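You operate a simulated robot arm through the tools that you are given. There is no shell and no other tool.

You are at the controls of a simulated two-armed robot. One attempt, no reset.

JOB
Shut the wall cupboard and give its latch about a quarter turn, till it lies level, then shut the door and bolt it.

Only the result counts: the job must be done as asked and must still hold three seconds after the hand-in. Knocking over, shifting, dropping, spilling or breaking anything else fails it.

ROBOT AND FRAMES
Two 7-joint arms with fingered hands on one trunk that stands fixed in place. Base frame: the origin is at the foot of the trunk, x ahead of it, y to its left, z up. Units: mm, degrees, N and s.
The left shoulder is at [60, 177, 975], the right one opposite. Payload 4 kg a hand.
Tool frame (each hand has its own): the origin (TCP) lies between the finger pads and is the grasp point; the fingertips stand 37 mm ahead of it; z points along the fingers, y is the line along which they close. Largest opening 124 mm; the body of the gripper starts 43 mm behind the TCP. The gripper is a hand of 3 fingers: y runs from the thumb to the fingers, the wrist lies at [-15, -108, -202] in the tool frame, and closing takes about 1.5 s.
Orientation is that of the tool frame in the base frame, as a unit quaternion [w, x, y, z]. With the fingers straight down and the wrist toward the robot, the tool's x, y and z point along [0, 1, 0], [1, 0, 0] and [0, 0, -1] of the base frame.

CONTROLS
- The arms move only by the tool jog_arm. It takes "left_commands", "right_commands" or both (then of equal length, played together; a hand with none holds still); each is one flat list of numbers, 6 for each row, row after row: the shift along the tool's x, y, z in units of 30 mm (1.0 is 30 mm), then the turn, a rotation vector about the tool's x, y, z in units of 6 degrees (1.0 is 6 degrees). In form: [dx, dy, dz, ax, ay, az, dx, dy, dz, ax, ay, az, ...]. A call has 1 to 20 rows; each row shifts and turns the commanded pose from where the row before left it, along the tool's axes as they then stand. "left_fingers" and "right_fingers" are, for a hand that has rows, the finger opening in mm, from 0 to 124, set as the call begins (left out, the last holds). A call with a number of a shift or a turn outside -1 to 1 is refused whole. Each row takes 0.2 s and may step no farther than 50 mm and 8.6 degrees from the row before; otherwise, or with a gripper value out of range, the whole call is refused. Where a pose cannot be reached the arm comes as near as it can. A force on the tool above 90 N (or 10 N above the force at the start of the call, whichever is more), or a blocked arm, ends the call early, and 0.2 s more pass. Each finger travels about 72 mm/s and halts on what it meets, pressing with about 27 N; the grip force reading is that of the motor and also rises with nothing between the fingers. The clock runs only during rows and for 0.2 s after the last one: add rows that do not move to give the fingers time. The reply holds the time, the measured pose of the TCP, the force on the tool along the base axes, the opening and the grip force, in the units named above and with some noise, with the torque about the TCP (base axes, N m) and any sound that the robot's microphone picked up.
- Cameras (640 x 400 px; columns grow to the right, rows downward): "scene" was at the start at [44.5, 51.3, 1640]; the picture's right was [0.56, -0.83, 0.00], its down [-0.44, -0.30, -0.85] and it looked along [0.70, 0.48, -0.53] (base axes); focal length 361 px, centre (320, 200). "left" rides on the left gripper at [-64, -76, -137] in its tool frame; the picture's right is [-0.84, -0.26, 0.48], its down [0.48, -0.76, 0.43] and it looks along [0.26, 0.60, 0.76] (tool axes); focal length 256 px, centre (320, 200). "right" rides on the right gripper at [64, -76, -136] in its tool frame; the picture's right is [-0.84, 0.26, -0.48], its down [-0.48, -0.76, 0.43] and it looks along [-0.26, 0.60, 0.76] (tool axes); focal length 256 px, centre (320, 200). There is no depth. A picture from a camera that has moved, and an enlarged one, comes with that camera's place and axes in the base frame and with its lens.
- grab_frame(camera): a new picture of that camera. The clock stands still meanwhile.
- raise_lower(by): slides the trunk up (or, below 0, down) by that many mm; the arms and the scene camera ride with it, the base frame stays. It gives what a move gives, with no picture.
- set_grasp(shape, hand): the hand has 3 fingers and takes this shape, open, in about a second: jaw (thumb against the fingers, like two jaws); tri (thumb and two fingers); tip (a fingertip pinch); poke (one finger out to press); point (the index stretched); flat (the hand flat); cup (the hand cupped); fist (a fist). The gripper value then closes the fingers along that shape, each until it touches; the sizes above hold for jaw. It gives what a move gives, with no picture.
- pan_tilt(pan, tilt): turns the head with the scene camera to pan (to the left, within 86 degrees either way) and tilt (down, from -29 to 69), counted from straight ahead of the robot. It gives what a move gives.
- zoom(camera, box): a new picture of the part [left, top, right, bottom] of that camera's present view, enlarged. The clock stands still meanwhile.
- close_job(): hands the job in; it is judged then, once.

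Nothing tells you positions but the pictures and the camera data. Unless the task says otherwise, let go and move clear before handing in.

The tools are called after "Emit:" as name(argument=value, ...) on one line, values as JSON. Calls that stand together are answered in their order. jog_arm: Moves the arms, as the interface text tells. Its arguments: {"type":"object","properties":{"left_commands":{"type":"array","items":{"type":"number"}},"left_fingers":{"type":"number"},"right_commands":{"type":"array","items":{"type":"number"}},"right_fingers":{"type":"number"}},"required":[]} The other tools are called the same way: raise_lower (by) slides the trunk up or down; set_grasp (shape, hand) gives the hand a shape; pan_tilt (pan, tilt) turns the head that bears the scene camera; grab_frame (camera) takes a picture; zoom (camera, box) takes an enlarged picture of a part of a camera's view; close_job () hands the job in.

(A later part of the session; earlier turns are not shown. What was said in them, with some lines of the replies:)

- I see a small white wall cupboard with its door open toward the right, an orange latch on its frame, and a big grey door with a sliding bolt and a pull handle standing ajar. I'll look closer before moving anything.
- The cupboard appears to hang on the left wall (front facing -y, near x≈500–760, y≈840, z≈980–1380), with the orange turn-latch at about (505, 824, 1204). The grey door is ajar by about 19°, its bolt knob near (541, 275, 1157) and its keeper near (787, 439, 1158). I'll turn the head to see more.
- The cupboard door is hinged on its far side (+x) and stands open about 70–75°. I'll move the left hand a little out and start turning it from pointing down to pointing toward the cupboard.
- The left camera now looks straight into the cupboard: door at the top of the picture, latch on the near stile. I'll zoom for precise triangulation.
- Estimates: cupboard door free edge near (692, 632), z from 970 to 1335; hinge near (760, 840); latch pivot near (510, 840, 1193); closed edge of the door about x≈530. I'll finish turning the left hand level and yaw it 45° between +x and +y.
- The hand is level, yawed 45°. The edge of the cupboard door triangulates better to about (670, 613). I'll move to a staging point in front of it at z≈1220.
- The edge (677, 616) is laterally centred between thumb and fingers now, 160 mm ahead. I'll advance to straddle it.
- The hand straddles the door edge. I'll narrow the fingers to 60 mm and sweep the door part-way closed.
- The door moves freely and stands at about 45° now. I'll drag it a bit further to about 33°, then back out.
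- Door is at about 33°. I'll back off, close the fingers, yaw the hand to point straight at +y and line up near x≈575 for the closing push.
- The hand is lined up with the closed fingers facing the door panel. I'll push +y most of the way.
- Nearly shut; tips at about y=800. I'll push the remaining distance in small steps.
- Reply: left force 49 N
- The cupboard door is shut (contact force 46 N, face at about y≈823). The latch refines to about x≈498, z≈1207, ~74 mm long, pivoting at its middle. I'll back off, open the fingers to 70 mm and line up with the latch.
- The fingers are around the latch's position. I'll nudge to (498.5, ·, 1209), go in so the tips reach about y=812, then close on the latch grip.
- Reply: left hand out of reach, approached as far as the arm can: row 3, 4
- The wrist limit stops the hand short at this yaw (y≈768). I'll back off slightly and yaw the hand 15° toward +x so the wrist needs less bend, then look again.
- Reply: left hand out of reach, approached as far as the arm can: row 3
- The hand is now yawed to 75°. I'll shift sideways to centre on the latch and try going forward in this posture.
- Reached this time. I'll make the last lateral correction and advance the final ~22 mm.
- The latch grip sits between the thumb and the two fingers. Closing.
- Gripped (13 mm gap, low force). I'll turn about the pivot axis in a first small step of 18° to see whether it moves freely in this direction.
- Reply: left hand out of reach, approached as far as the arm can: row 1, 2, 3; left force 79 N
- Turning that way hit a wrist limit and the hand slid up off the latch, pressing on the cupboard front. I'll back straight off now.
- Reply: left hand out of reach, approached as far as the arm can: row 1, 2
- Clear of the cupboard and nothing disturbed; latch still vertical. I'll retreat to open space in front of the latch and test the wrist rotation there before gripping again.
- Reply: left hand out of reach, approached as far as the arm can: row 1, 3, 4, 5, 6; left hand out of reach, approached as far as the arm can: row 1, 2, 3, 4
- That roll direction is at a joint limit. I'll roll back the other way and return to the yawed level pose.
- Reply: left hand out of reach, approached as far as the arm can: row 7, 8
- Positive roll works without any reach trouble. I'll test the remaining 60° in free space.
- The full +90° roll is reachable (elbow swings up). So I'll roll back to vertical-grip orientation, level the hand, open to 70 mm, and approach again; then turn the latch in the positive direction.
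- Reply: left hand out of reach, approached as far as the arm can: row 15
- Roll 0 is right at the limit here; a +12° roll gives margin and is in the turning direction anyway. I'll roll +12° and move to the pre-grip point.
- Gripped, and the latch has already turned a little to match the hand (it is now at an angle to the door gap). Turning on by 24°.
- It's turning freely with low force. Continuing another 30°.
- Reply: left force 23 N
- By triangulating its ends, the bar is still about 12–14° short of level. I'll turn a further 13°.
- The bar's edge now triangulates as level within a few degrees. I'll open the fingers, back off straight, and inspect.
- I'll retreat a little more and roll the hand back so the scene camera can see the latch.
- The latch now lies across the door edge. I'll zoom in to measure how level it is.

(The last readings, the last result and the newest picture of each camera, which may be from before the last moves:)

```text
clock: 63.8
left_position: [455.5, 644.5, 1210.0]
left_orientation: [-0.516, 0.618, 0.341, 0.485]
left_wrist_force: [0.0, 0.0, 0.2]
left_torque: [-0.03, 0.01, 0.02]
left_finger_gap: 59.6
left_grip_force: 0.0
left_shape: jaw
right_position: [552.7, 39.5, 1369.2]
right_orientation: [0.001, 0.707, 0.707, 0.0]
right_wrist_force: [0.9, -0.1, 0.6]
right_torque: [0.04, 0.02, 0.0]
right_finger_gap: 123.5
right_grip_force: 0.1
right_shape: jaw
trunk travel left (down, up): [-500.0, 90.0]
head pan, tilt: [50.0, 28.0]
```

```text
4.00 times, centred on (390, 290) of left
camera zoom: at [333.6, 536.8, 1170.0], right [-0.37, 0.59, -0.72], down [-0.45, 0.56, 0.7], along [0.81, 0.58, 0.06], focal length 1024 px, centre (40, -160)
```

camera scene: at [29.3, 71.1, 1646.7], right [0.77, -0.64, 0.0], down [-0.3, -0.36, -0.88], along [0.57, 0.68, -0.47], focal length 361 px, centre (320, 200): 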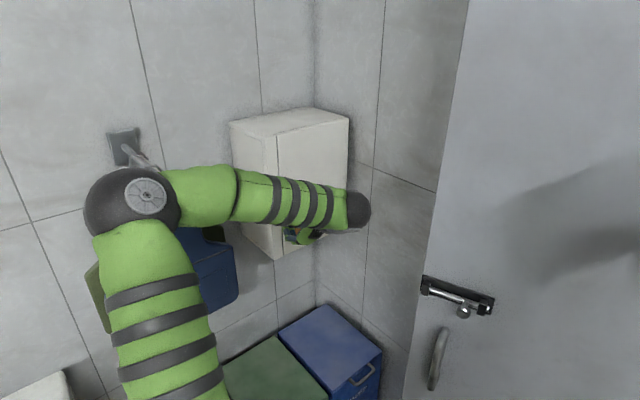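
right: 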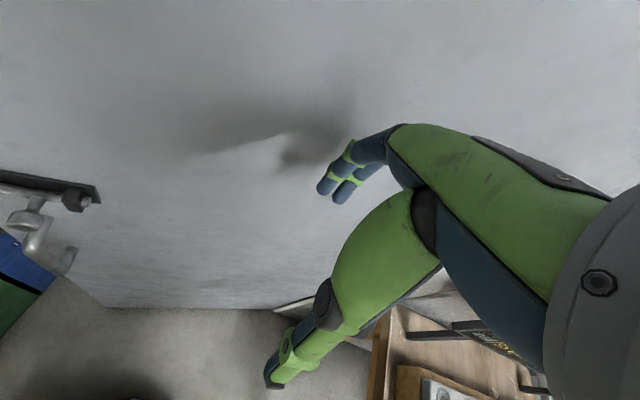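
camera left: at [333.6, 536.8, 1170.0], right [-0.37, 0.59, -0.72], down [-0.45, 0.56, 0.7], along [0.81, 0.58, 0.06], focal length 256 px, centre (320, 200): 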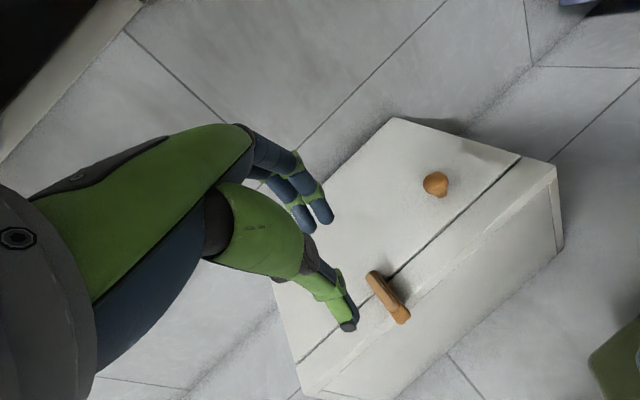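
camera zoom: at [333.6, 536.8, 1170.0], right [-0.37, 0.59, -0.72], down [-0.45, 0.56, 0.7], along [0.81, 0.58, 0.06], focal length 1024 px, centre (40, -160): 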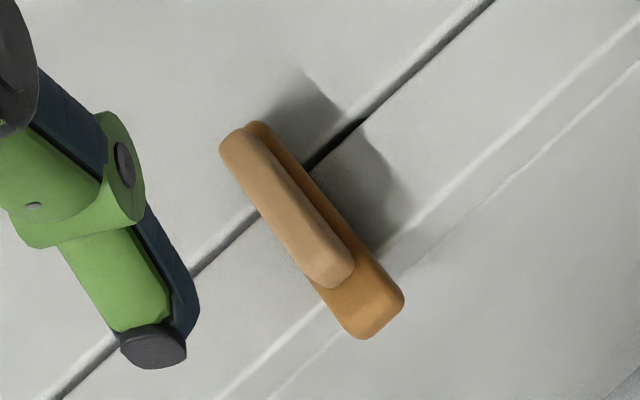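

The latch is level (within about 2°) and holds the cupboard shut. Next is the grey door: I'll turn the right hand to point forward (+x), close its fingers, and bring it in front of the door near y≈170, z≈1260; the left hand stays put meanwhile.

Emit:
pan_tilt(pan=22, tilt=32)

Emit:
jog_arm(right_commands=[0, 0, 0, -1, 0, 0, 0, 0, 0, -1, 0, 0, 0, 0, 0, -1, 0, 0, 0, 0, 0, -1, 0, 0, 0, 0, 0, -1, 0, 0, 0, 0, 0, -1, 0, 0, 0, 0, 0, -1, 0, 0, 0, 0, 0, -1, 0, 0, 0, 0, 0, -1, 0, 0, 0, 0, 0, -1, 0, 0, 0, 0, 0, -1, 0, 0, 0, 0, 0, -1, 0, 0, 0, 0, 0, -1, 0, 0, 0, 0, 0, -1, 0, 0, 0, 0, 0, -1, 0, 0, 0, 0, 0, 0, 0, 0], right_fingers=0)

Emit:
grab_frame(camera="scene")

Emit:
grab_frame(camera="right")

```text
clock: 64.8
left_position: [455.1, 645.5, 1207.8]
left_orientation: [-0.517, 0.619, 0.34, 0.484]
left_wrist_force: [-0.1, -0.1, -1.3]
left_torque: [0.01, -0.01, -0.01]
left_finger_gap: 59.6
left_grip_force: 0.0
left_shape: jaw
right_position: [553.0, 38.8, 1368.8]
right_orientation: [0.0, 0.707, 0.708, 0.0]
right_wrist_force: [0.6, 0.1, -0.3]
right_torque: [0.01, 0.0, 0.01]
right_finger_gap: 123.5
right_grip_force: 0.0
right_shape: jaw
trunk travel left (down, up): [-500.0, 90.0]
head pan, tilt: [22.0, 32.0]
```

```text
clock: 68.2
left_position: [454.4, 645.4, 1208.7]
left_orientation: [-0.516, 0.618, 0.34, 0.485]
left_wrist_force: [-0.3, 0.2, -0.1]
left_torque: [0.04, -0.01, 0.0]
left_finger_gap: 59.9
left_grip_force: 0.0
left_shape: jaw
right_position: [552.5, 39.0, 1368.3]
right_orientation: [0.5, 0.499, 0.5, 0.501]
right_wrist_force: [0.4, -0.1, 0.0]
right_torque: [0.02, 0.02, 0.0]
right_finger_gap: 0.3
right_grip_force: 27.3
right_shape: jaw
trunk travel left (down, up): [-500.0, 90.0]
head pan, tilt: [22.0, 32.0]
```

```text
taken
camera scene: at [53.4, 34.4, 1640.4], right [0.38, -0.93, 0.0], down [-0.49, -0.2, -0.85], along [0.79, 0.32, -0.53], focal length 361 px, centre (320, 200)
```

scene: 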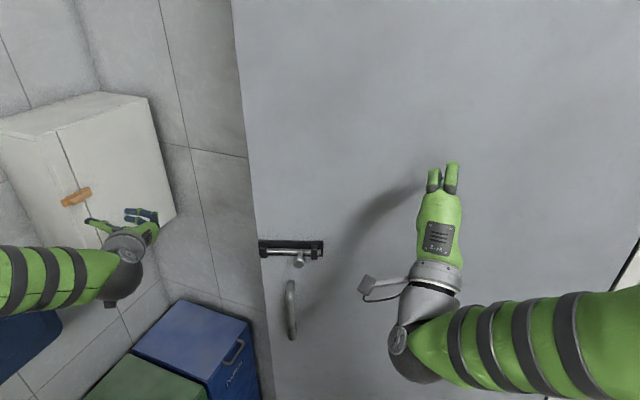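

```text
taken
camera right: at [414.5, 102.6, 1292.1], right [-0.48, -0.84, 0.26], down [0.44, -0.48, -0.76], along [0.76, -0.25, 0.6], focal length 256 px, centre (320, 200)
```

right: 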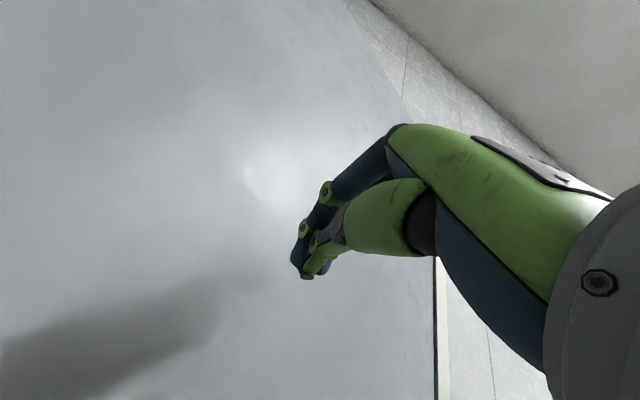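

Both in good view; the latch is visibly level. I'll bring the right hand over to (540, 170, 1260), in front of the door.

Emit:
jog_arm(right_commands=[0.87, -0.72, -0.08, 0, 0, 0, 0.87, -0.72, -0.08, 0, 0, 0, 0.87, -0.72, -0.08, 0, 0, 0, 0.87, -0.72, -0.08, 0, 0, 0, 0.87, -0.72, -0.08, 0, 0, 0, 0, 0, 0, 0, 0, 0])

Emit:
jog_arm(right_commands=[0, 0, 0.5, 0, 0, 0, 0, 0, 0.5, 0, 0, 0, 0, 0, 0.5, 0, 0, 0, 0, 0, 0.5, 0, 0, 0, 0, 0, 0.5, 0, 0, 0, 0, 0, 0.5, 0, 0, 0, 0, 0, 0, 0, 0, 0])

Emit:
grab_frame(camera="scene")

```text
clock: 69.6
left_position: [455.7, 645.3, 1207.1]
left_orientation: [-0.516, 0.619, 0.34, 0.485]
left_wrist_force: [-0.1, -1.0, 0.3]
left_torque: [-0.02, 0.03, 0.01]
left_finger_gap: 59.8
left_grip_force: 0.0
left_shape: jaw
right_position: [541.7, 169.1, 1261.8]
right_orientation: [0.5, 0.5, 0.5, 0.5]
right_wrist_force: [0.9, -0.4, -0.2]
right_torque: [-0.01, 0.03, -0.04]
right_finger_gap: 0.3
right_grip_force: 27.0
right_shape: jaw
trunk travel left (down, up): [-500.0, 90.0]
head pan, tilt: [22.0, 32.0]
```

```text
clock: 71.2
left_position: [455.8, 644.2, 1207.1]
left_orientation: [-0.517, 0.619, 0.34, 0.484]
left_wrist_force: [-0.2, -1.0, 0.4]
left_torque: [0.01, 0.02, -0.01]
left_finger_gap: 59.6
left_grip_force: 0.1
left_shape: jaw
right_position: [630.2, 169.2, 1260.7]
right_orientation: [0.5, 0.5, 0.501, 0.5]
right_wrist_force: [-0.1, 0.6, 0.3]
right_torque: [0.01, -0.01, 0.01]
right_finger_gap: 0.1
right_grip_force: 27.1
right_shape: jaw
trunk travel left (down, up): [-500.0, 90.0]
head pan, tilt: [22.0, 32.0]
```

```text
taken
camera scene: at [53.4, 34.6, 1640.4], right [0.38, -0.93, 0.0], down [-0.49, -0.2, -0.85], along [0.79, 0.32, -0.53], focal length 361 px, centre (320, 200)
```

scene: 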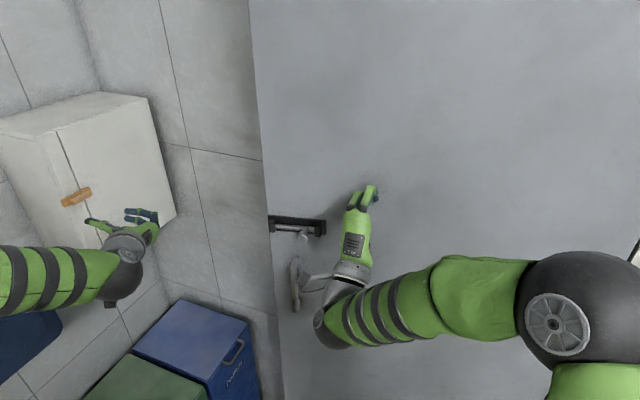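

The door is moving freely with the push. Continuing +x.

Emit:
jog_arm(right_commands=[0, 0, 0.5, 0, 0, 0, 0, 0, 0.5, 0, 0, 0, 0, 0, 0.5, 0, 0, 0, 0, 0, 0.5, 0, 0, 0, 0, 0, 0.5, 0, 0, 0, 0, 0, 0.5, 0, 0, 0, 0, 0, 0.4, 0, 0, 0, 0, 0, 0, 0, 0, 0])

Emit:
grab_frame(camera="scene")

```text
clock: 73.0
left_position: [455.7, 644.9, 1207.3]
left_orientation: [-0.517, 0.619, 0.34, 0.484]
left_wrist_force: [1.0, 0.1, 0.4]
left_torque: [0.03, -0.01, -0.01]
left_finger_gap: 59.8
left_grip_force: 0.2
left_shape: jaw
right_position: [734.9, 170.3, 1260.6]
right_orientation: [0.5, 0.5, 0.5, 0.5]
right_wrist_force: [-0.1, 0.5, 0.3]
right_torque: [0.02, 0.03, 0.0]
right_finger_gap: 0.1
right_grip_force: 27.3
right_shape: jaw
trunk travel left (down, up): [-500.0, 90.0]
head pan, tilt: [22.0, 32.0]
```

```text
taken
camera scene: at [53.6, 34.5, 1640.4], right [0.37, -0.93, 0.0], down [-0.49, -0.2, -0.85], along [0.79, 0.32, -0.53], focal length 361 px, centre (320, 200)
```

scene: 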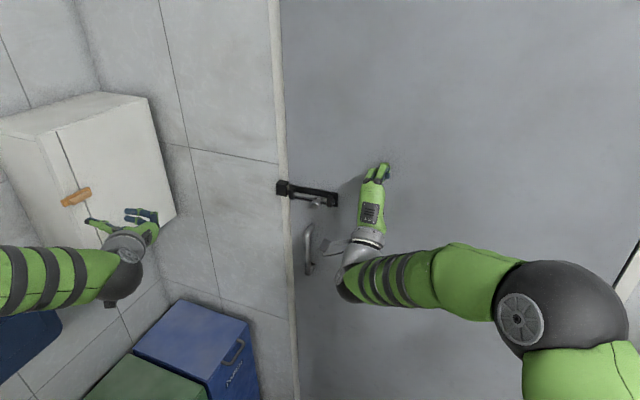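

Nearly shut; the keeper on the frame is in view now. Finishing with small steps.

Emit:
jog_arm(right_commands=[0, 0, 0.25, 0, 0, 0, 0, 0, 0.25, 0, 0, 0, 0, 0, 0.2, 0, 0, 0, 0, 0, 0.2, 0, 0, 0, 0, 0, 0.15, 0, 0, 0, 0, 0, 0.15, 0, 0, 0, 0, 0, 0, 0, 0, 0])

Emit:
grab_frame(camera="scene")

Emit:
zoom(camera="scene", box=[250, 130, 410, 290])

```text
clock: 74.6
left_position: [451.4, 644.7, 1209.6]
left_orientation: [-0.516, 0.617, 0.341, 0.486]
left_wrist_force: [0.5, -0.3, -0.1]
left_torque: [0.01, -0.02, 0.01]
left_finger_gap: 59.7
left_grip_force: 0.1
left_shape: jaw
right_position: [763.6, 171.1, 1262.9]
right_orientation: [0.499, 0.498, 0.5, 0.502]
right_wrist_force: [-44.2, -8.1, -6.7]
right_torque: [-0.04, 0.44, -0.32]
right_finger_gap: 0.2
right_grip_force: 26.6
right_shape: jaw
trunk travel left (down, up): [-500.0, 90.0]
head pan, tilt: [22.0, 32.0]
```

```text
taken
camera scene: at [47.5, 33.5, 1640.5], right [0.38, -0.93, 0.0], down [-0.49, -0.2, -0.85], along [0.79, 0.32, -0.53], focal length 361 px, centre (320, 200)
```

scene: 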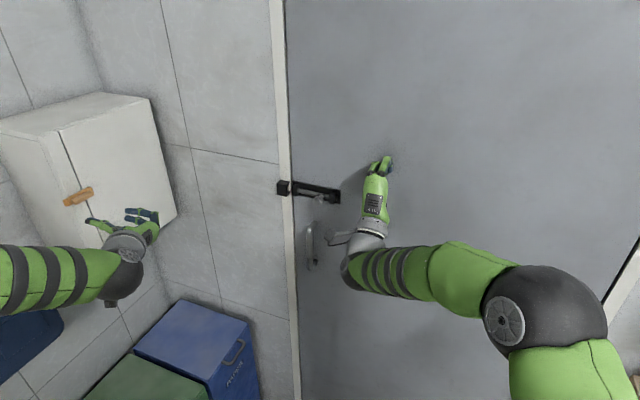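

```text
2.50 times, centred on (330, 210) of scene
camera zoom: at [47.5, 33.5, 1640.5], right [0.38, -0.93, 0.0], down [-0.49, -0.2, -0.85], along [0.79, 0.32, -0.53], focal length 902 px, centre (295, 175)
```

zoom: 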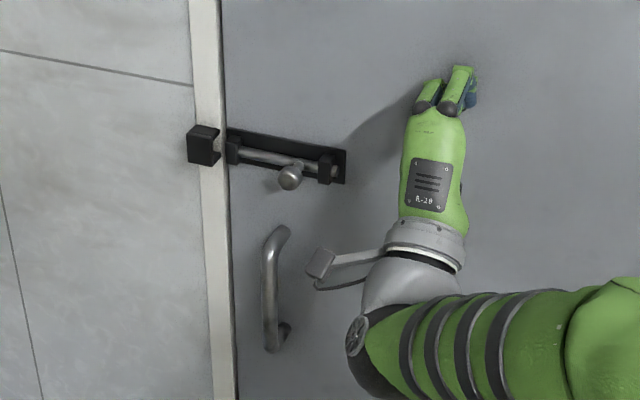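

The door is shut (44 N contact) and the bolt lines up with the keeper: bolt axis x≈782, brackets y≈299 and 400, keeper y≈433, knob ≈(757, 326, 1158). To keep the right hand's camera clear of the left hand, I'll shift the right hand's holding point up and right.

Emit:
jog_arm(right_commands=[0, 0, -0.8, 0, 0, 0, 0, 0, -0.4, 0, 0, 0, -0.8, 0.8, 0, 0, 0, 0, -0.8, 0.8, 0, 0, 0, 0, -0.4, 0.4, 0, 0, 0, 0, 0, 0, 0, 0, 0, 0])

Emit:
zoom(camera="scene", box=[250, 130, 410, 290])

```text
clock: 76.0
left_position: [455.9, 644.9, 1206.7]
left_orientation: [-0.517, 0.618, 0.34, 0.485]
left_wrist_force: [0.3, 0.1, 0.4]
left_torque: [-0.01, 0.0, -0.01]
left_finger_gap: 59.7
left_grip_force: 0.1
left_shape: jaw
right_position: [732.0, 112.2, 1320.6]
right_orientation: [0.5, 0.5, 0.5, 0.501]
right_wrist_force: [0.4, -0.4, -0.6]
right_torque: [0.02, -0.01, 0.01]
right_finger_gap: 0.0
right_grip_force: 27.3
right_shape: jaw
trunk travel left (down, up): [-500.0, 90.0]
head pan, tilt: [22.0, 32.0]
```

```text
2.50 times, centred on (330, 210) of scene
camera zoom: at [53.7, 34.7, 1640.4], right [0.38, -0.93, 0.0], down [-0.49, -0.2, -0.85], along [0.79, 0.32, -0.53], focal length 902 px, centre (295, 175)
```

zoom: 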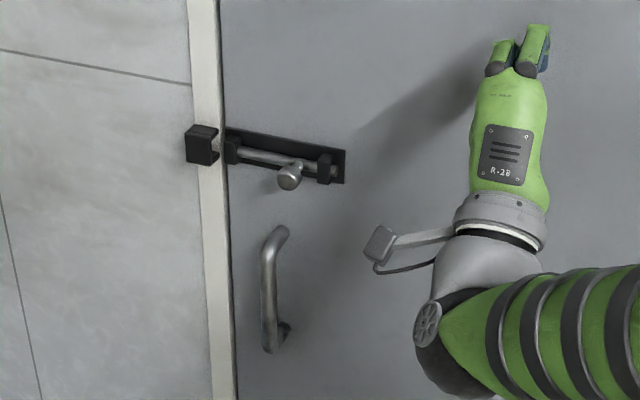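

The door stays shut on its own. I'll still rest the right hand lightly against it as a backstop.

Emit:
jog_arm(right_commands=[0, 0, 0.5, 0, 0, 0, 0, 0, 0.4, 0, 0, 0, 0, 0, 0.15, 0, 0, 0, 0, 0, 0.1, 0, 0, 0, 0, 0, 0, 0, 0, 0])

Emit:
jog_arm(left_commands=[0, 0, -1, -1, 0, 0, 0, 0, -1, -1, 0, 0, 0, 0, 0, -1, 0, 0, 0, 0, 0, -1, 0, 0, 0, 0, 0, -1, 0, 0, 0, 0, 0, -1, 0, 0, 0, 0, 0, -1, 0, 0, 0, 0, 0, 0, 0, 0], left_fingers=0)

Emit:
grab_frame(camera="scene")

```text
clock: 77.2
left_position: [453.4, 643.9, 1208.3]
left_orientation: [-0.516, 0.618, 0.34, 0.485]
left_wrist_force: [0.2, 0.3, -0.2]
left_torque: [0.04, 0.02, 0.01]
left_finger_gap: 59.6
left_grip_force: 0.1
left_shape: jaw
right_position: [763.5, 110.0, 1321.4]
right_orientation: [0.499, 0.499, 0.501, 0.501]
right_wrist_force: [-26.6, -2.7, -4.5]
right_torque: [0.0, 0.28, -0.14]
right_finger_gap: 0.1
right_grip_force: 26.2
right_shape: jaw
trunk travel left (down, up): [-500.0, 90.0]
head pan, tilt: [22.0, 32.0]
```

```text
clock: 79.0
left_position: [435.5, 588.5, 1209.6]
left_orientation: [-0.26, 0.762, 0.145, 0.575]
left_wrist_force: [-0.2, 0.2, -1.5]
left_torque: [0.02, -0.04, 0.0]
left_finger_gap: 0.0
left_grip_force: 27.3
left_shape: jaw
right_position: [764.2, 110.4, 1321.9]
right_orientation: [0.499, 0.499, 0.501, 0.501]
right_wrist_force: [-32.7, 0.3, -8.6]
right_torque: [0.05, 0.44, -0.05]
right_finger_gap: 0.2
right_grip_force: 27.3
right_shape: jaw
trunk travel left (down, up): [-500.0, 90.0]
head pan, tilt: [22.0, 32.0]
```

```text
taken
camera scene: at [49.6, 34.7, 1640.5], right [0.38, -0.93, 0.0], down [-0.49, -0.2, -0.85], along [0.79, 0.32, -0.53], focal length 361 px, centre (320, 200)
```

scene: 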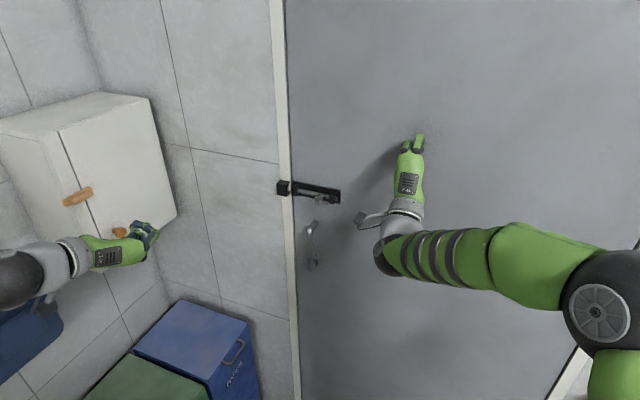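

The left hand is clear and closed. I'll move it over in front of the door and then align it to point straight forward (+x).

Emit:
jog_arm(left_commands=[0.22, 0.94, 0.16, 0, 0, 0, 0.22, 0.94, 0.16, 0, 0, 0, 0.22, 0.94, 0.16, 0, 0, 0, 0.22, 0.94, 0.16, 0, 0, 0, 0.22, 0.94, 0.16, 0, 0, 0, 0.22, 0.94, 0.16, 0, 0, 0, 0.22, 0.94, 0.16, 0, 0, 0, 0.22, 0.94, 0.16, 0, 0, 0, 0, 0, 0, -0.93, 0.43, -0.26, 0, 0, 0, -0.93, 0.43, -0.26, 0, 0, 0, -0.93, 0.43, -0.26, 0, 0, 0, -0.93, 0.43, -0.26, 0, 0, 0, -0.93, 0.43, -0.26, 0, 0, 0, -0.93, 0.43, -0.26, 0, 0, 0, 0, 0, 0])

Emit:
grab_frame(camera="scene")

Emit:
grab_frame(camera="left")

```text
clock: 82.2
left_position: [599.6, 419.3, 1201.4]
left_orientation: [0.0, 0.706, -0.003, 0.708]
left_wrist_force: [-0.5, -0.3, 1.4]
left_torque: [0.01, 0.0, 0.03]
left_finger_gap: 0.0
left_grip_force: 26.8
left_shape: jaw
right_position: [763.7, 109.9, 1322.6]
right_orientation: [0.501, 0.499, 0.499, 0.501]
right_wrist_force: [-32.5, 1.5, -6.5]
right_torque: [0.0, 0.45, 0.05]
right_finger_gap: 0.0
right_grip_force: 27.0
right_shape: jaw
trunk travel left (down, up): [-500.0, 90.0]
head pan, tilt: [22.0, 32.0]
```

```text
taken
camera scene: at [49.5, 34.9, 1640.5], right [0.38, -0.93, 0.0], down [-0.49, -0.2, -0.85], along [0.79, 0.32, -0.53], focal length 361 px, centre (320, 200)
```

scene: 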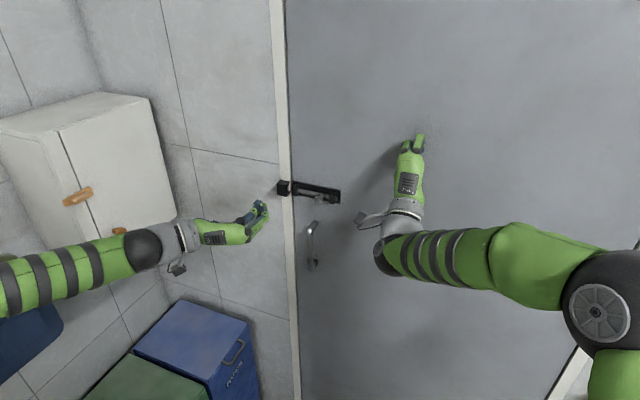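

```text
taken
camera left: at [462.6, 497.8, 1136.8], right [0.48, 0.26, -0.84], down [0.44, 0.76, 0.49], along [0.76, -0.6, 0.25], focal length 256 px, centre (320, 200)
```

left: 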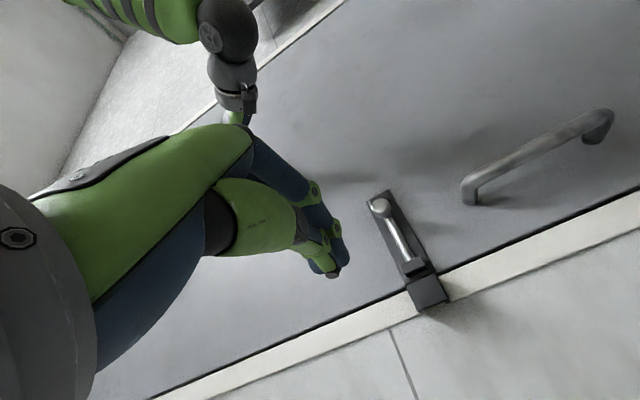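

Emit:
zoom(camera="left", box=[330, 170, 480, 320])

Emit:
zoom(camera="scene", box=[260, 160, 360, 260])

```text
2.67 times, centred on (405, 245) of left
camera zoom: at [462.6, 497.8, 1136.8], right [0.48, 0.26, -0.84], down [0.44, 0.76, 0.49], along [0.76, -0.6, 0.25], focal length 683 px, centre (93, 80)
```

zoom: 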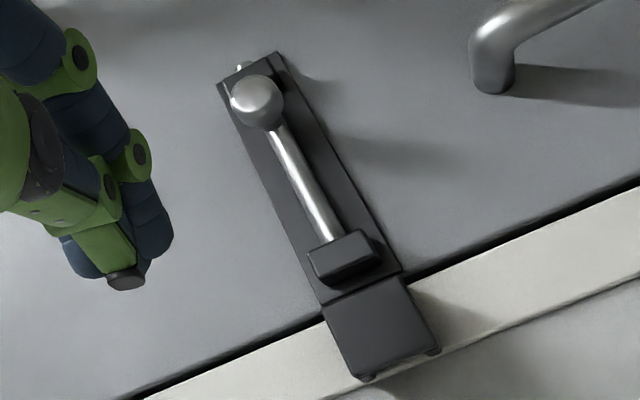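

```text
4.00 times, centred on (310, 210) of scene
camera zoom: at [49.5, 34.9, 1640.5], right [0.38, -0.93, 0.0], down [-0.49, -0.2, -0.85], along [0.79, 0.32, -0.53], focal length 1443 px, centre (360, 160)
```

zoom: 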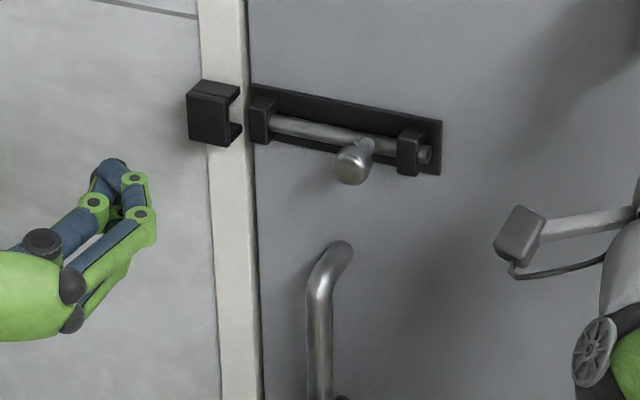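

The knob head triangulates to (758.5, 327, 1159). I'll bring the closed left fingers to the right-hand side of the knob: first in front of the door at y≈280, then forward.

Emit:
jog_arm(left_commands=[-0.28, 0.93, 0.27, 0, 0, 0, -0.28, 0.93, 0.27, 0, 0, 0, -0.28, 0.93, 0.27, 0, 0, 0, -0.28, 0.93, 0.27, 0, 0, 0, -0.28, 0.93, 0.27, 0, 0, 0, 0, 0, 0, 0, 0, 0])

Emit:
zoom(camera="scene", box=[250, 130, 410, 290])

Emit:
grab_frame(camera="left")

Emit:
grab_frame(camera="right")

```text
clock: 83.6
left_position: [640.2, 279.3, 1157.8]
left_orientation: [0.0, 0.706, -0.002, 0.708]
left_wrist_force: [-0.1, 0.8, -0.6]
left_torque: [0.01, 0.0, 0.0]
left_finger_gap: 0.0
left_grip_force: 27.0
left_shape: jaw
right_position: [763.6, 109.8, 1321.9]
right_orientation: [0.501, 0.499, 0.5, 0.501]
right_wrist_force: [-32.5, 2.0, -6.0]
right_torque: [0.01, 0.34, 0.03]
right_finger_gap: 0.3
right_grip_force: 26.5
right_shape: jaw
trunk travel left (down, up): [-500.0, 90.0]
head pan, tilt: [22.0, 32.0]
```

```text
2.50 times, centred on (330, 210) of scene
camera zoom: at [49.5, 34.9, 1640.5], right [0.38, -0.93, 0.0], down [-0.49, -0.2, -0.85], along [0.79, 0.32, -0.53], focal length 902 px, centre (295, 175)
```

zoom: 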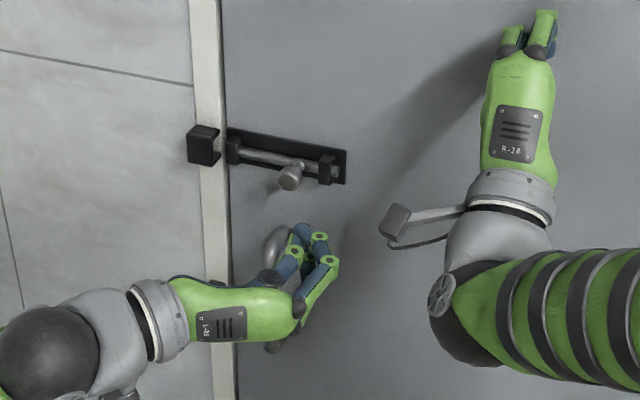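

```text
taken
camera left: at [503.9, 358.2, 1093.8], right [0.48, 0.26, -0.84], down [0.44, 0.76, 0.49], along [0.76, -0.6, 0.25], focal length 256 px, centre (320, 200)
```

left: 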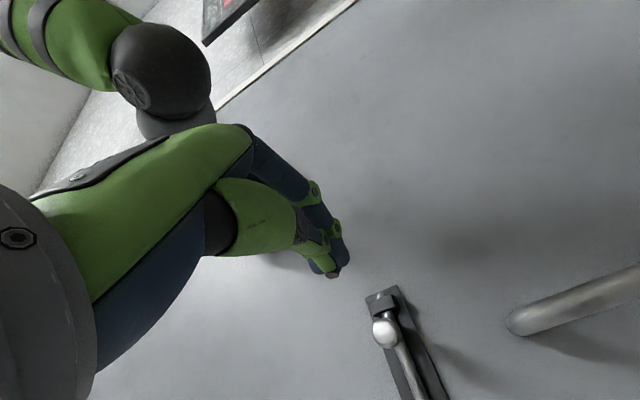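

```text
taken
camera right: at [625.4, 173.6, 1245.8], right [-0.48, -0.84, 0.26], down [0.44, -0.48, -0.76], along [0.76, -0.25, 0.6], focal length 256 px, centre (320, 200)
```

right: 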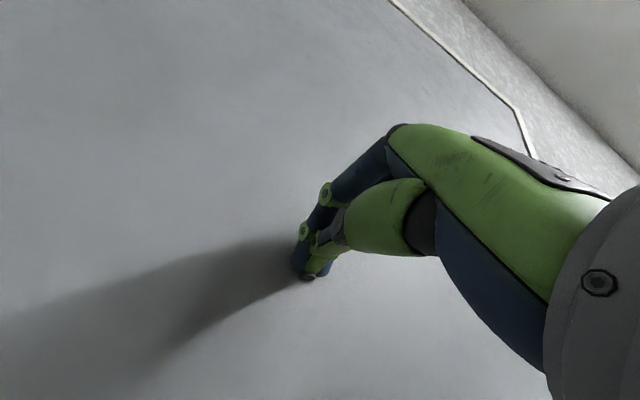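

Clear on all sides. Moving forward 80 mm beside the knob.

Emit:
jog_arm(left_commands=[0, 0, 0.7, 0, 0, 0, 0, 0, 0.7, 0, 0, 0, 0, 0, 0.7, 0, 0, 0, 0.04, 0, 0.6, 0, 0, 0, 0, 0, 0, 0, 0, 0])

Emit:
zoom(camera="scene", box=[260, 160, 360, 260])

Emit:
grab_frame(camera="left")

```text
clock: 84.8
left_position: [721.3, 280.2, 1158.7]
left_orientation: [-0.002, 0.706, -0.002, 0.708]
left_wrist_force: [0.3, 0.5, 0.1]
left_torque: [0.0, -0.01, -0.02]
left_finger_gap: 0.1
left_grip_force: 26.7
left_shape: jaw
right_position: [764.3, 110.5, 1323.0]
right_orientation: [0.5, 0.498, 0.501, 0.502]
right_wrist_force: [-32.2, 1.2, -5.8]
right_torque: [0.02, 0.36, 0.03]
right_finger_gap: 0.1
right_grip_force: 27.2
right_shape: jaw
trunk travel left (down, up): [-500.0, 90.0]
head pan, tilt: [22.0, 32.0]
```

```text
4.00 times, centred on (310, 210) of scene
camera zoom: at [49.5, 34.9, 1640.5], right [0.38, -0.93, 0.0], down [-0.49, -0.2, -0.85], along [0.79, 0.32, -0.53], focal length 1443 px, centre (360, 160)
```

zoom: 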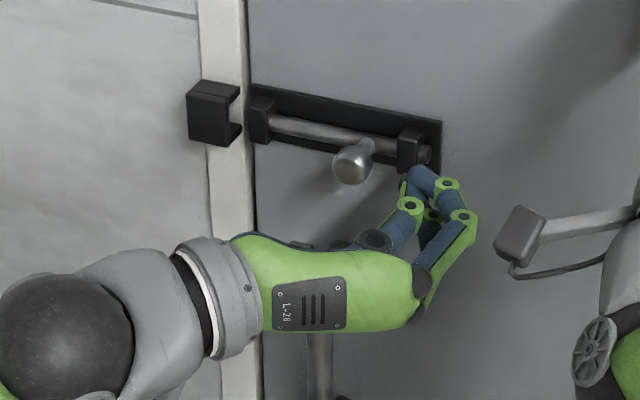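

```text
taken
camera left: at [584.4, 358.1, 1094.7], right [0.48, 0.26, -0.84], down [0.44, 0.76, 0.49], along [0.76, -0.6, 0.25], focal length 256 px, centre (320, 200)
```

left: 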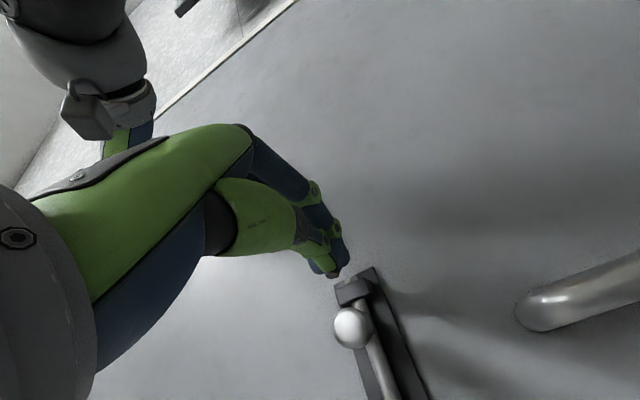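

Fingertips sit beside the knob at its height. Sweeping +y to slide the bolt, in small steps.

Emit:
jog_arm(left_commands=[0, -0.28, 0, 0, 0, 0, 0, -0.28, 0, 0, 0, 0, 0, -0.28, 0, 0, 0, 0, 0, -0.28, 0, 0, 0, 0, 0, -0.28, 0, 0, 0, 0, 0, -0.28, 0, 0, 0, 0, 0, 0, 0, 0, 0, 0])

Emit:
zoom(camera="scene", box=[260, 160, 360, 260])

Emit:
grab_frame(camera="left")

```text
clock: 86.4
left_position: [719.6, 331.2, 1159.0]
left_orientation: [0.0, 0.706, -0.002, 0.708]
left_wrist_force: [0.1, -0.5, 0.2]
left_torque: [-0.05, -0.02, -0.01]
left_finger_gap: 0.2
left_grip_force: 27.7
left_shape: jaw
right_position: [763.1, 110.5, 1322.6]
right_orientation: [0.501, 0.498, 0.5, 0.502]
right_wrist_force: [-33.1, 3.0, -5.7]
right_torque: [0.02, 0.32, 0.06]
right_finger_gap: 0.2
right_grip_force: 27.1
right_shape: jaw
trunk travel left (down, up): [-500.0, 90.0]
head pan, tilt: [22.0, 32.0]
```

```text
4.00 times, centred on (310, 210) of scene
camera zoom: at [49.5, 34.9, 1640.5], right [0.38, -0.93, 0.0], down [-0.49, -0.2, -0.85], along [0.79, 0.32, -0.53], focal length 1443 px, centre (360, 160)
```

zoom: 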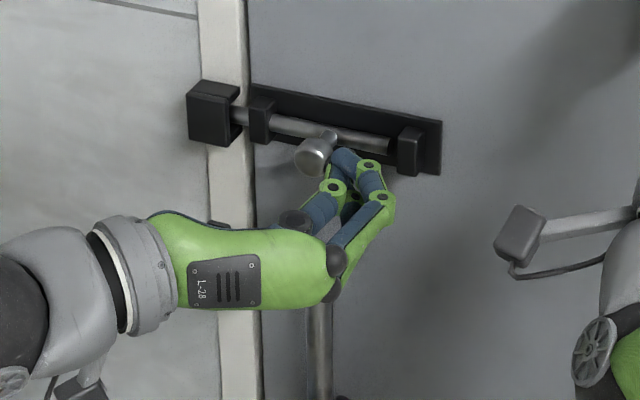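

```text
taken
camera left: at [584.3, 408.4, 1095.6], right [0.48, 0.26, -0.84], down [0.44, 0.76, 0.49], along [0.76, -0.6, 0.25], focal length 256 px, centre (320, 200)
```

left: 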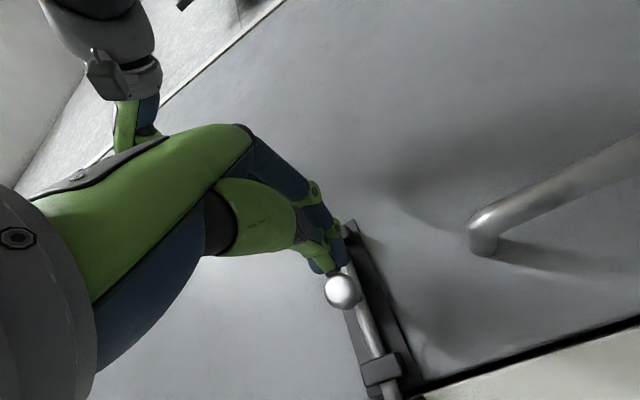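

The bolt is sliding into the keeper. Continuing until it stops.

Emit:
jog_arm(left_commands=[0, -0.2, 0, 0, 0, 0, 0, -0.2, 0, 0, 0, 0, 0, -0.2, 0, 0, 0, 0, 0, -0.2, 0, 0, 0, 0, 0, -0.15, 0, 0, 0, 0, 0, 0, 0, 0, 0, 0])

Emit:
zoom(camera="scene", box=[260, 160, 360, 260])

Emit:
grab_frame(camera="left")

```text
clock: 87.8
left_position: [720.6, 353.3, 1162.0]
left_orientation: [0.001, 0.706, -0.004, 0.708]
left_wrist_force: [-10.2, -26.8, 1.6]
left_torque: [-0.03, -0.1, -0.86]
left_finger_gap: 0.0
left_grip_force: 27.1
left_shape: jaw
right_position: [763.5, 107.9, 1323.1]
right_orientation: [0.5, 0.499, 0.499, 0.502]
right_wrist_force: [-21.6, 11.3, -5.2]
right_torque: [0.03, 0.28, 0.3]
right_finger_gap: 0.1
right_grip_force: 26.9
right_shape: jaw
trunk travel left (down, up): [-500.0, 90.0]
head pan, tilt: [22.0, 32.0]
```

```text
4.00 times, centred on (310, 210) of scene
camera zoom: at [49.2, 32.4, 1640.6], right [0.37, -0.93, 0.0], down [-0.49, -0.2, -0.85], along [0.79, 0.32, -0.53], focal length 1443 px, centre (360, 160)
```

zoom: 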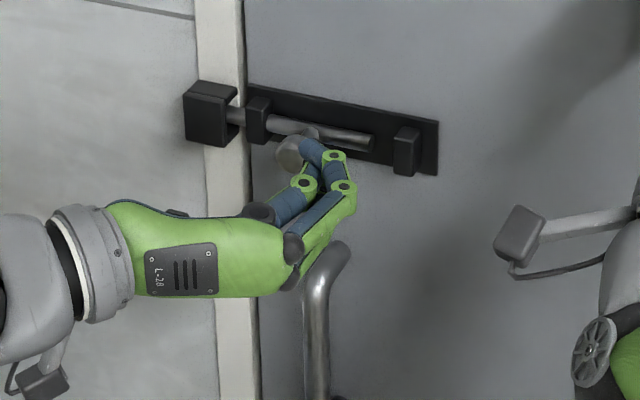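

```text
taken
camera left: at [584.5, 432.2, 1097.5], right [0.49, 0.26, -0.83], down [0.44, 0.75, 0.49], along [0.75, -0.6, 0.26], focal length 256 px, centre (320, 200)
```

left: 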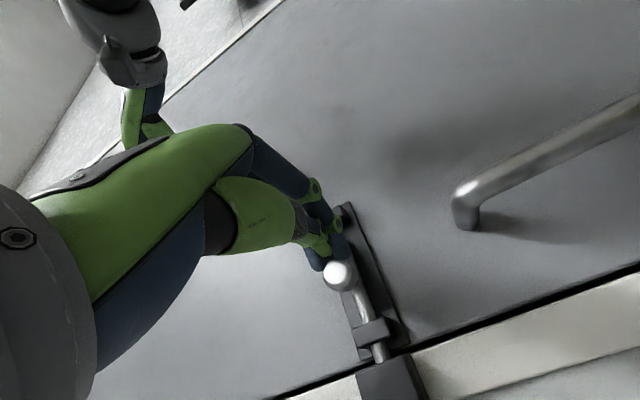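

The knob is at y≈366, 40 mm along, and pushing back with 27 N — likely the end stop. I'll press slightly more to confirm.

Emit:
jog_arm(left_commands=[0, -0.15, 0, 0, 0, 0, 0, -0.15, 0, 0, 0, 0, 0, 0, 0, 0, 0, 0])

Emit:
zoom(camera="scene", box=[260, 160, 360, 260])

```text
clock: 88.6
left_position: [718.5, 357.3, 1161.3]
left_orientation: [0.004, 0.706, -0.006, 0.709]
left_wrist_force: [-13.8, -40.1, 5.0]
left_torque: [-0.12, -0.18, -1.45]
left_finger_gap: 0.2
left_grip_force: 26.9
left_shape: jaw
right_position: [763.6, 106.5, 1322.8]
right_orientation: [0.5, 0.5, 0.498, 0.502]
right_wrist_force: [-18.4, 9.4, -3.3]
right_torque: [0.04, 0.26, 0.3]
right_finger_gap: 0.1
right_grip_force: 27.0
right_shape: jaw
trunk travel left (down, up): [-500.0, 90.0]
head pan, tilt: [22.0, 32.0]
```

```text
4.00 times, centred on (310, 210) of scene
camera zoom: at [48.9, 30.4, 1640.7], right [0.37, -0.93, 0.0], down [-0.49, -0.2, -0.85], along [0.79, 0.32, -0.53], focal length 1443 px, centre (360, 160)
```

zoom: 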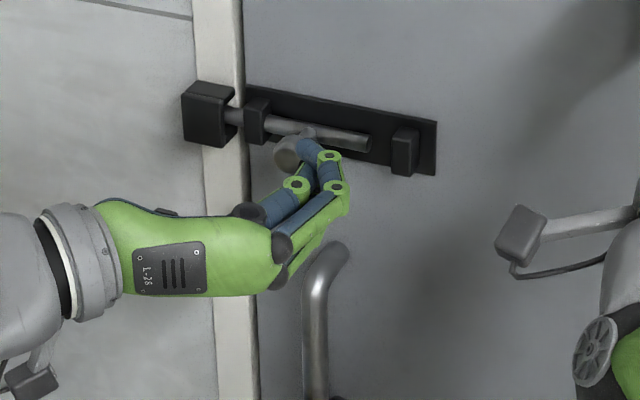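

The bolt is against its stop (force rose to 40 N with no motion). I'll move the left fingers away from the knob and retreat, then withdraw the right hand.

Emit:
jog_arm(left_commands=[0, 0.4, 0, 0, 0, 0, 0, 0.6, 0, 0, 0, 0, 0, 0.3, 0, 0, 0, 0, 0, 0, -0.7, 0, 0, 0, 0, 0, -0.8, 0, 0, 0, 0, 0, -0.8, 0, 0, 0, 0, 0, -0.8, 0, 0, 0, 0, 0, -0.8, 0, 0, 0, 0, 0, 0, 0, 0, 0])

Emit:
jog_arm(right_commands=[0, 0, -0.7, 0, 0, 0, 0, 0, -0.7, 0, 0, 0, 0, 0, -0.7, 0, 0, 0, 0, 0, -0.7, 0, 0, 0, 0, 0, -0.7, 0, 0, 0, 0, 0, 0, 0, 0, 0])

Emit:
grab_frame(camera="scene")

Emit:
zoom(camera="scene", box=[260, 160, 360, 260])

Emit:
grab_frame(camera="left")

```text
clock: 90.6
left_position: [602.7, 329.0, 1161.1]
left_orientation: [0.0, 0.706, -0.002, 0.708]
left_wrist_force: [0.1, -0.5, 1.1]
left_torque: [0.01, 0.03, 0.01]
left_finger_gap: 0.0
left_grip_force: 26.7
left_shape: jaw
right_position: [763.6, 109.1, 1323.7]
right_orientation: [0.501, 0.5, 0.498, 0.501]
right_wrist_force: [-28.9, -10.2, 2.7]
right_torque: [-0.03, 0.07, -0.43]
right_finger_gap: 0.0
right_grip_force: 26.7
right_shape: jaw
trunk travel left (down, up): [-500.0, 90.0]
head pan, tilt: [22.0, 32.0]
```

```text
clock: 92.0
left_position: [605.6, 330.4, 1157.1]
left_orientation: [-0.001, 0.707, -0.002, 0.707]
left_wrist_force: [-0.2, -0.4, 0.2]
left_torque: [0.0, 0.02, 0.03]
left_finger_gap: 0.0
left_grip_force: 27.4
left_shape: jaw
right_position: [662.0, 109.4, 1321.0]
right_orientation: [0.5, 0.5, 0.5, 0.499]
right_wrist_force: [-0.4, -0.1, 0.8]
right_torque: [-0.02, 0.0, -0.02]
right_finger_gap: 0.0
right_grip_force: 26.6
right_shape: jaw
trunk travel left (down, up): [-500.0, 90.0]
head pan, tilt: [22.0, 32.0]
```

```text
taken
camera scene: at [53.8, 34.6, 1640.4], right [0.37, -0.93, 0.0], down [-0.49, -0.2, -0.85], along [0.79, 0.32, -0.53], focal length 361 px, centre (320, 200)
```

scene: 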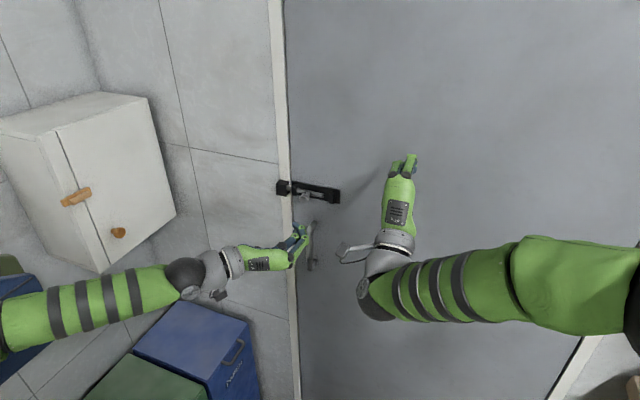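

```text
4.00 times, centred on (310, 210) of scene
camera zoom: at [53.8, 34.6, 1640.4], right [0.37, -0.93, 0.0], down [-0.49, -0.2, -0.85], along [0.79, 0.32, -0.53], focal length 1443 px, centre (360, 160)
```

zoom: 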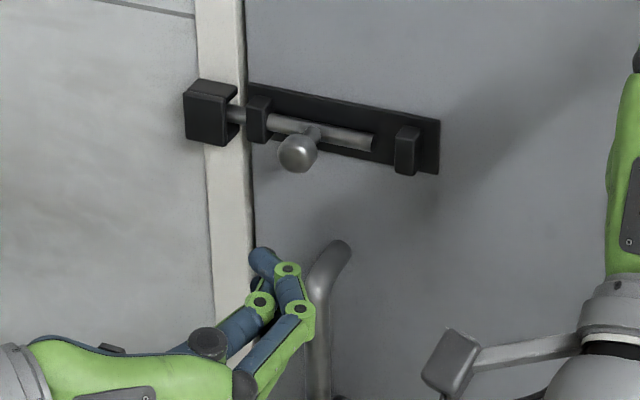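

```text
taken
camera left: at [469.9, 407.5, 1095.3], right [0.48, 0.26, -0.84], down [0.44, 0.76, 0.49], along [0.76, -0.6, 0.25], focal length 256 px, centre (320, 200)
```

left: 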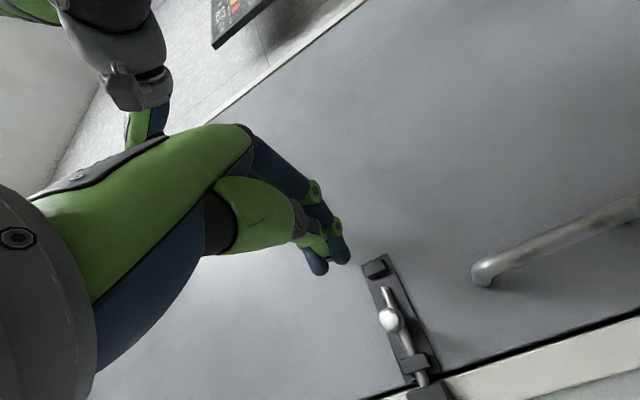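

The bolt sits in the keeper and the door stays shut with both hands off. A last check of the cupboard latch, aprons and bolt before handing in.

Emit:
pan_tilt(pan=50, tilt=28)

Emit:
grab_frame(camera="scene")

Emit:
zoom(camera="scene", box=[220, 100, 380, 260])

Emit:
zoom(camera="left", box=[340, 240, 500, 400])

```text
clock: 92.9
left_position: [605.5, 330.2, 1158.2]
left_orientation: [-0.001, 0.708, -0.001, 0.707]
left_wrist_force: [0.1, 0.7, -0.3]
left_torque: [0.04, 0.02, 0.02]
left_finger_gap: 0.1
left_grip_force: 26.8
left_shape: jaw
right_position: [661.1, 109.6, 1320.5]
right_orientation: [0.5, 0.5, 0.5, 0.5]
right_wrist_force: [-0.1, 0.1, -0.2]
right_torque: [0.04, 0.0, -0.02]
right_finger_gap: 0.0
right_grip_force: 27.0
right_shape: jaw
trunk travel left (down, up): [-500.0, 90.0]
head pan, tilt: [50.0, 28.0]
```

```text
taken
camera scene: at [29.3, 70.8, 1646.7], right [0.77, -0.64, 0.0], down [-0.3, -0.36, -0.88], along [0.57, 0.68, -0.47], focal length 361 px, centre (320, 200)
```

scene: 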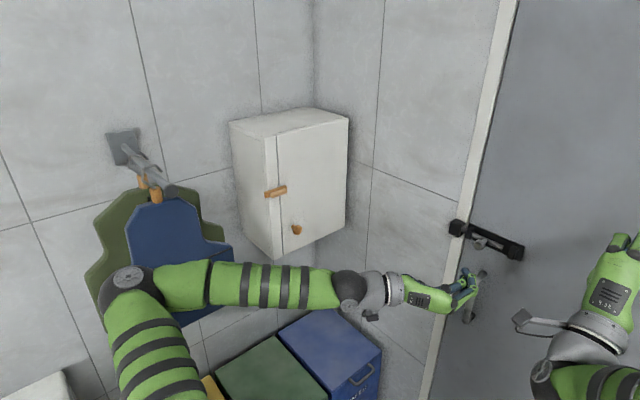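

```text
2.50 times, centred on (300, 180) of scene
camera zoom: at [29.3, 70.8, 1646.7], right [0.77, -0.64, 0.0], down [-0.3, -0.36, -0.88], along [0.57, 0.68, -0.47], focal length 902 px, centre (370, 250)
```

zoom: 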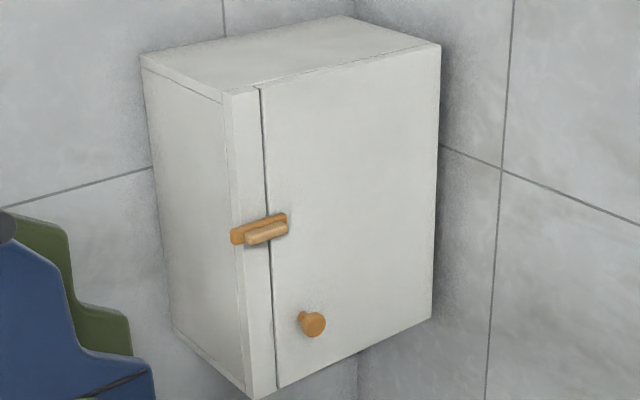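

```text
2.50 times, centred on (420, 320) of left
camera zoom: at [469.8, 407.5, 1095.3], right [0.48, 0.26, -0.84], down [0.44, 0.76, 0.49], along [0.76, -0.6, 0.25], focal length 640 px, centre (70, -100)
```

zoom: 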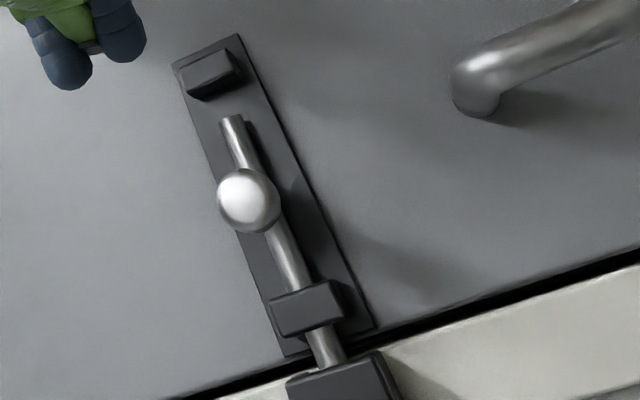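

The cupboard is shut with its latch level across the door edge. The grey door is shut with its bolt fully in the keeper, the aprons and boxes are undisturbed, and both hands are clear. Handing in.

Emit:
close_job()

```text
The job is handed in.
```

I shut the cupboard and turned its latch level. Then I shut the grey door and bolted it. I've handed the job in, but no verdict has come back yet.

- **Cupboard:** the door is pushed fully home. The latch lies across its edge, level to within about 2° by the camera measurements.
- **Grey door:** it stayed shut when I took the pushing hand away, before it was bolted. The bolt went about 40 mm into the keeper and stopped there; pressing to 40 N moved it no further.
- **Surroundings:** on the first try at turning the latch, the left hand hit a joint limit, slipped off, and pressed on the cupboard front at about 70 N. I saw no damage and turned it the other way. The aprons and boxes looked unmoved in the last pictures; I didn't re-check the things on the table to the right.

Both hands have let go and are clear of the doors.
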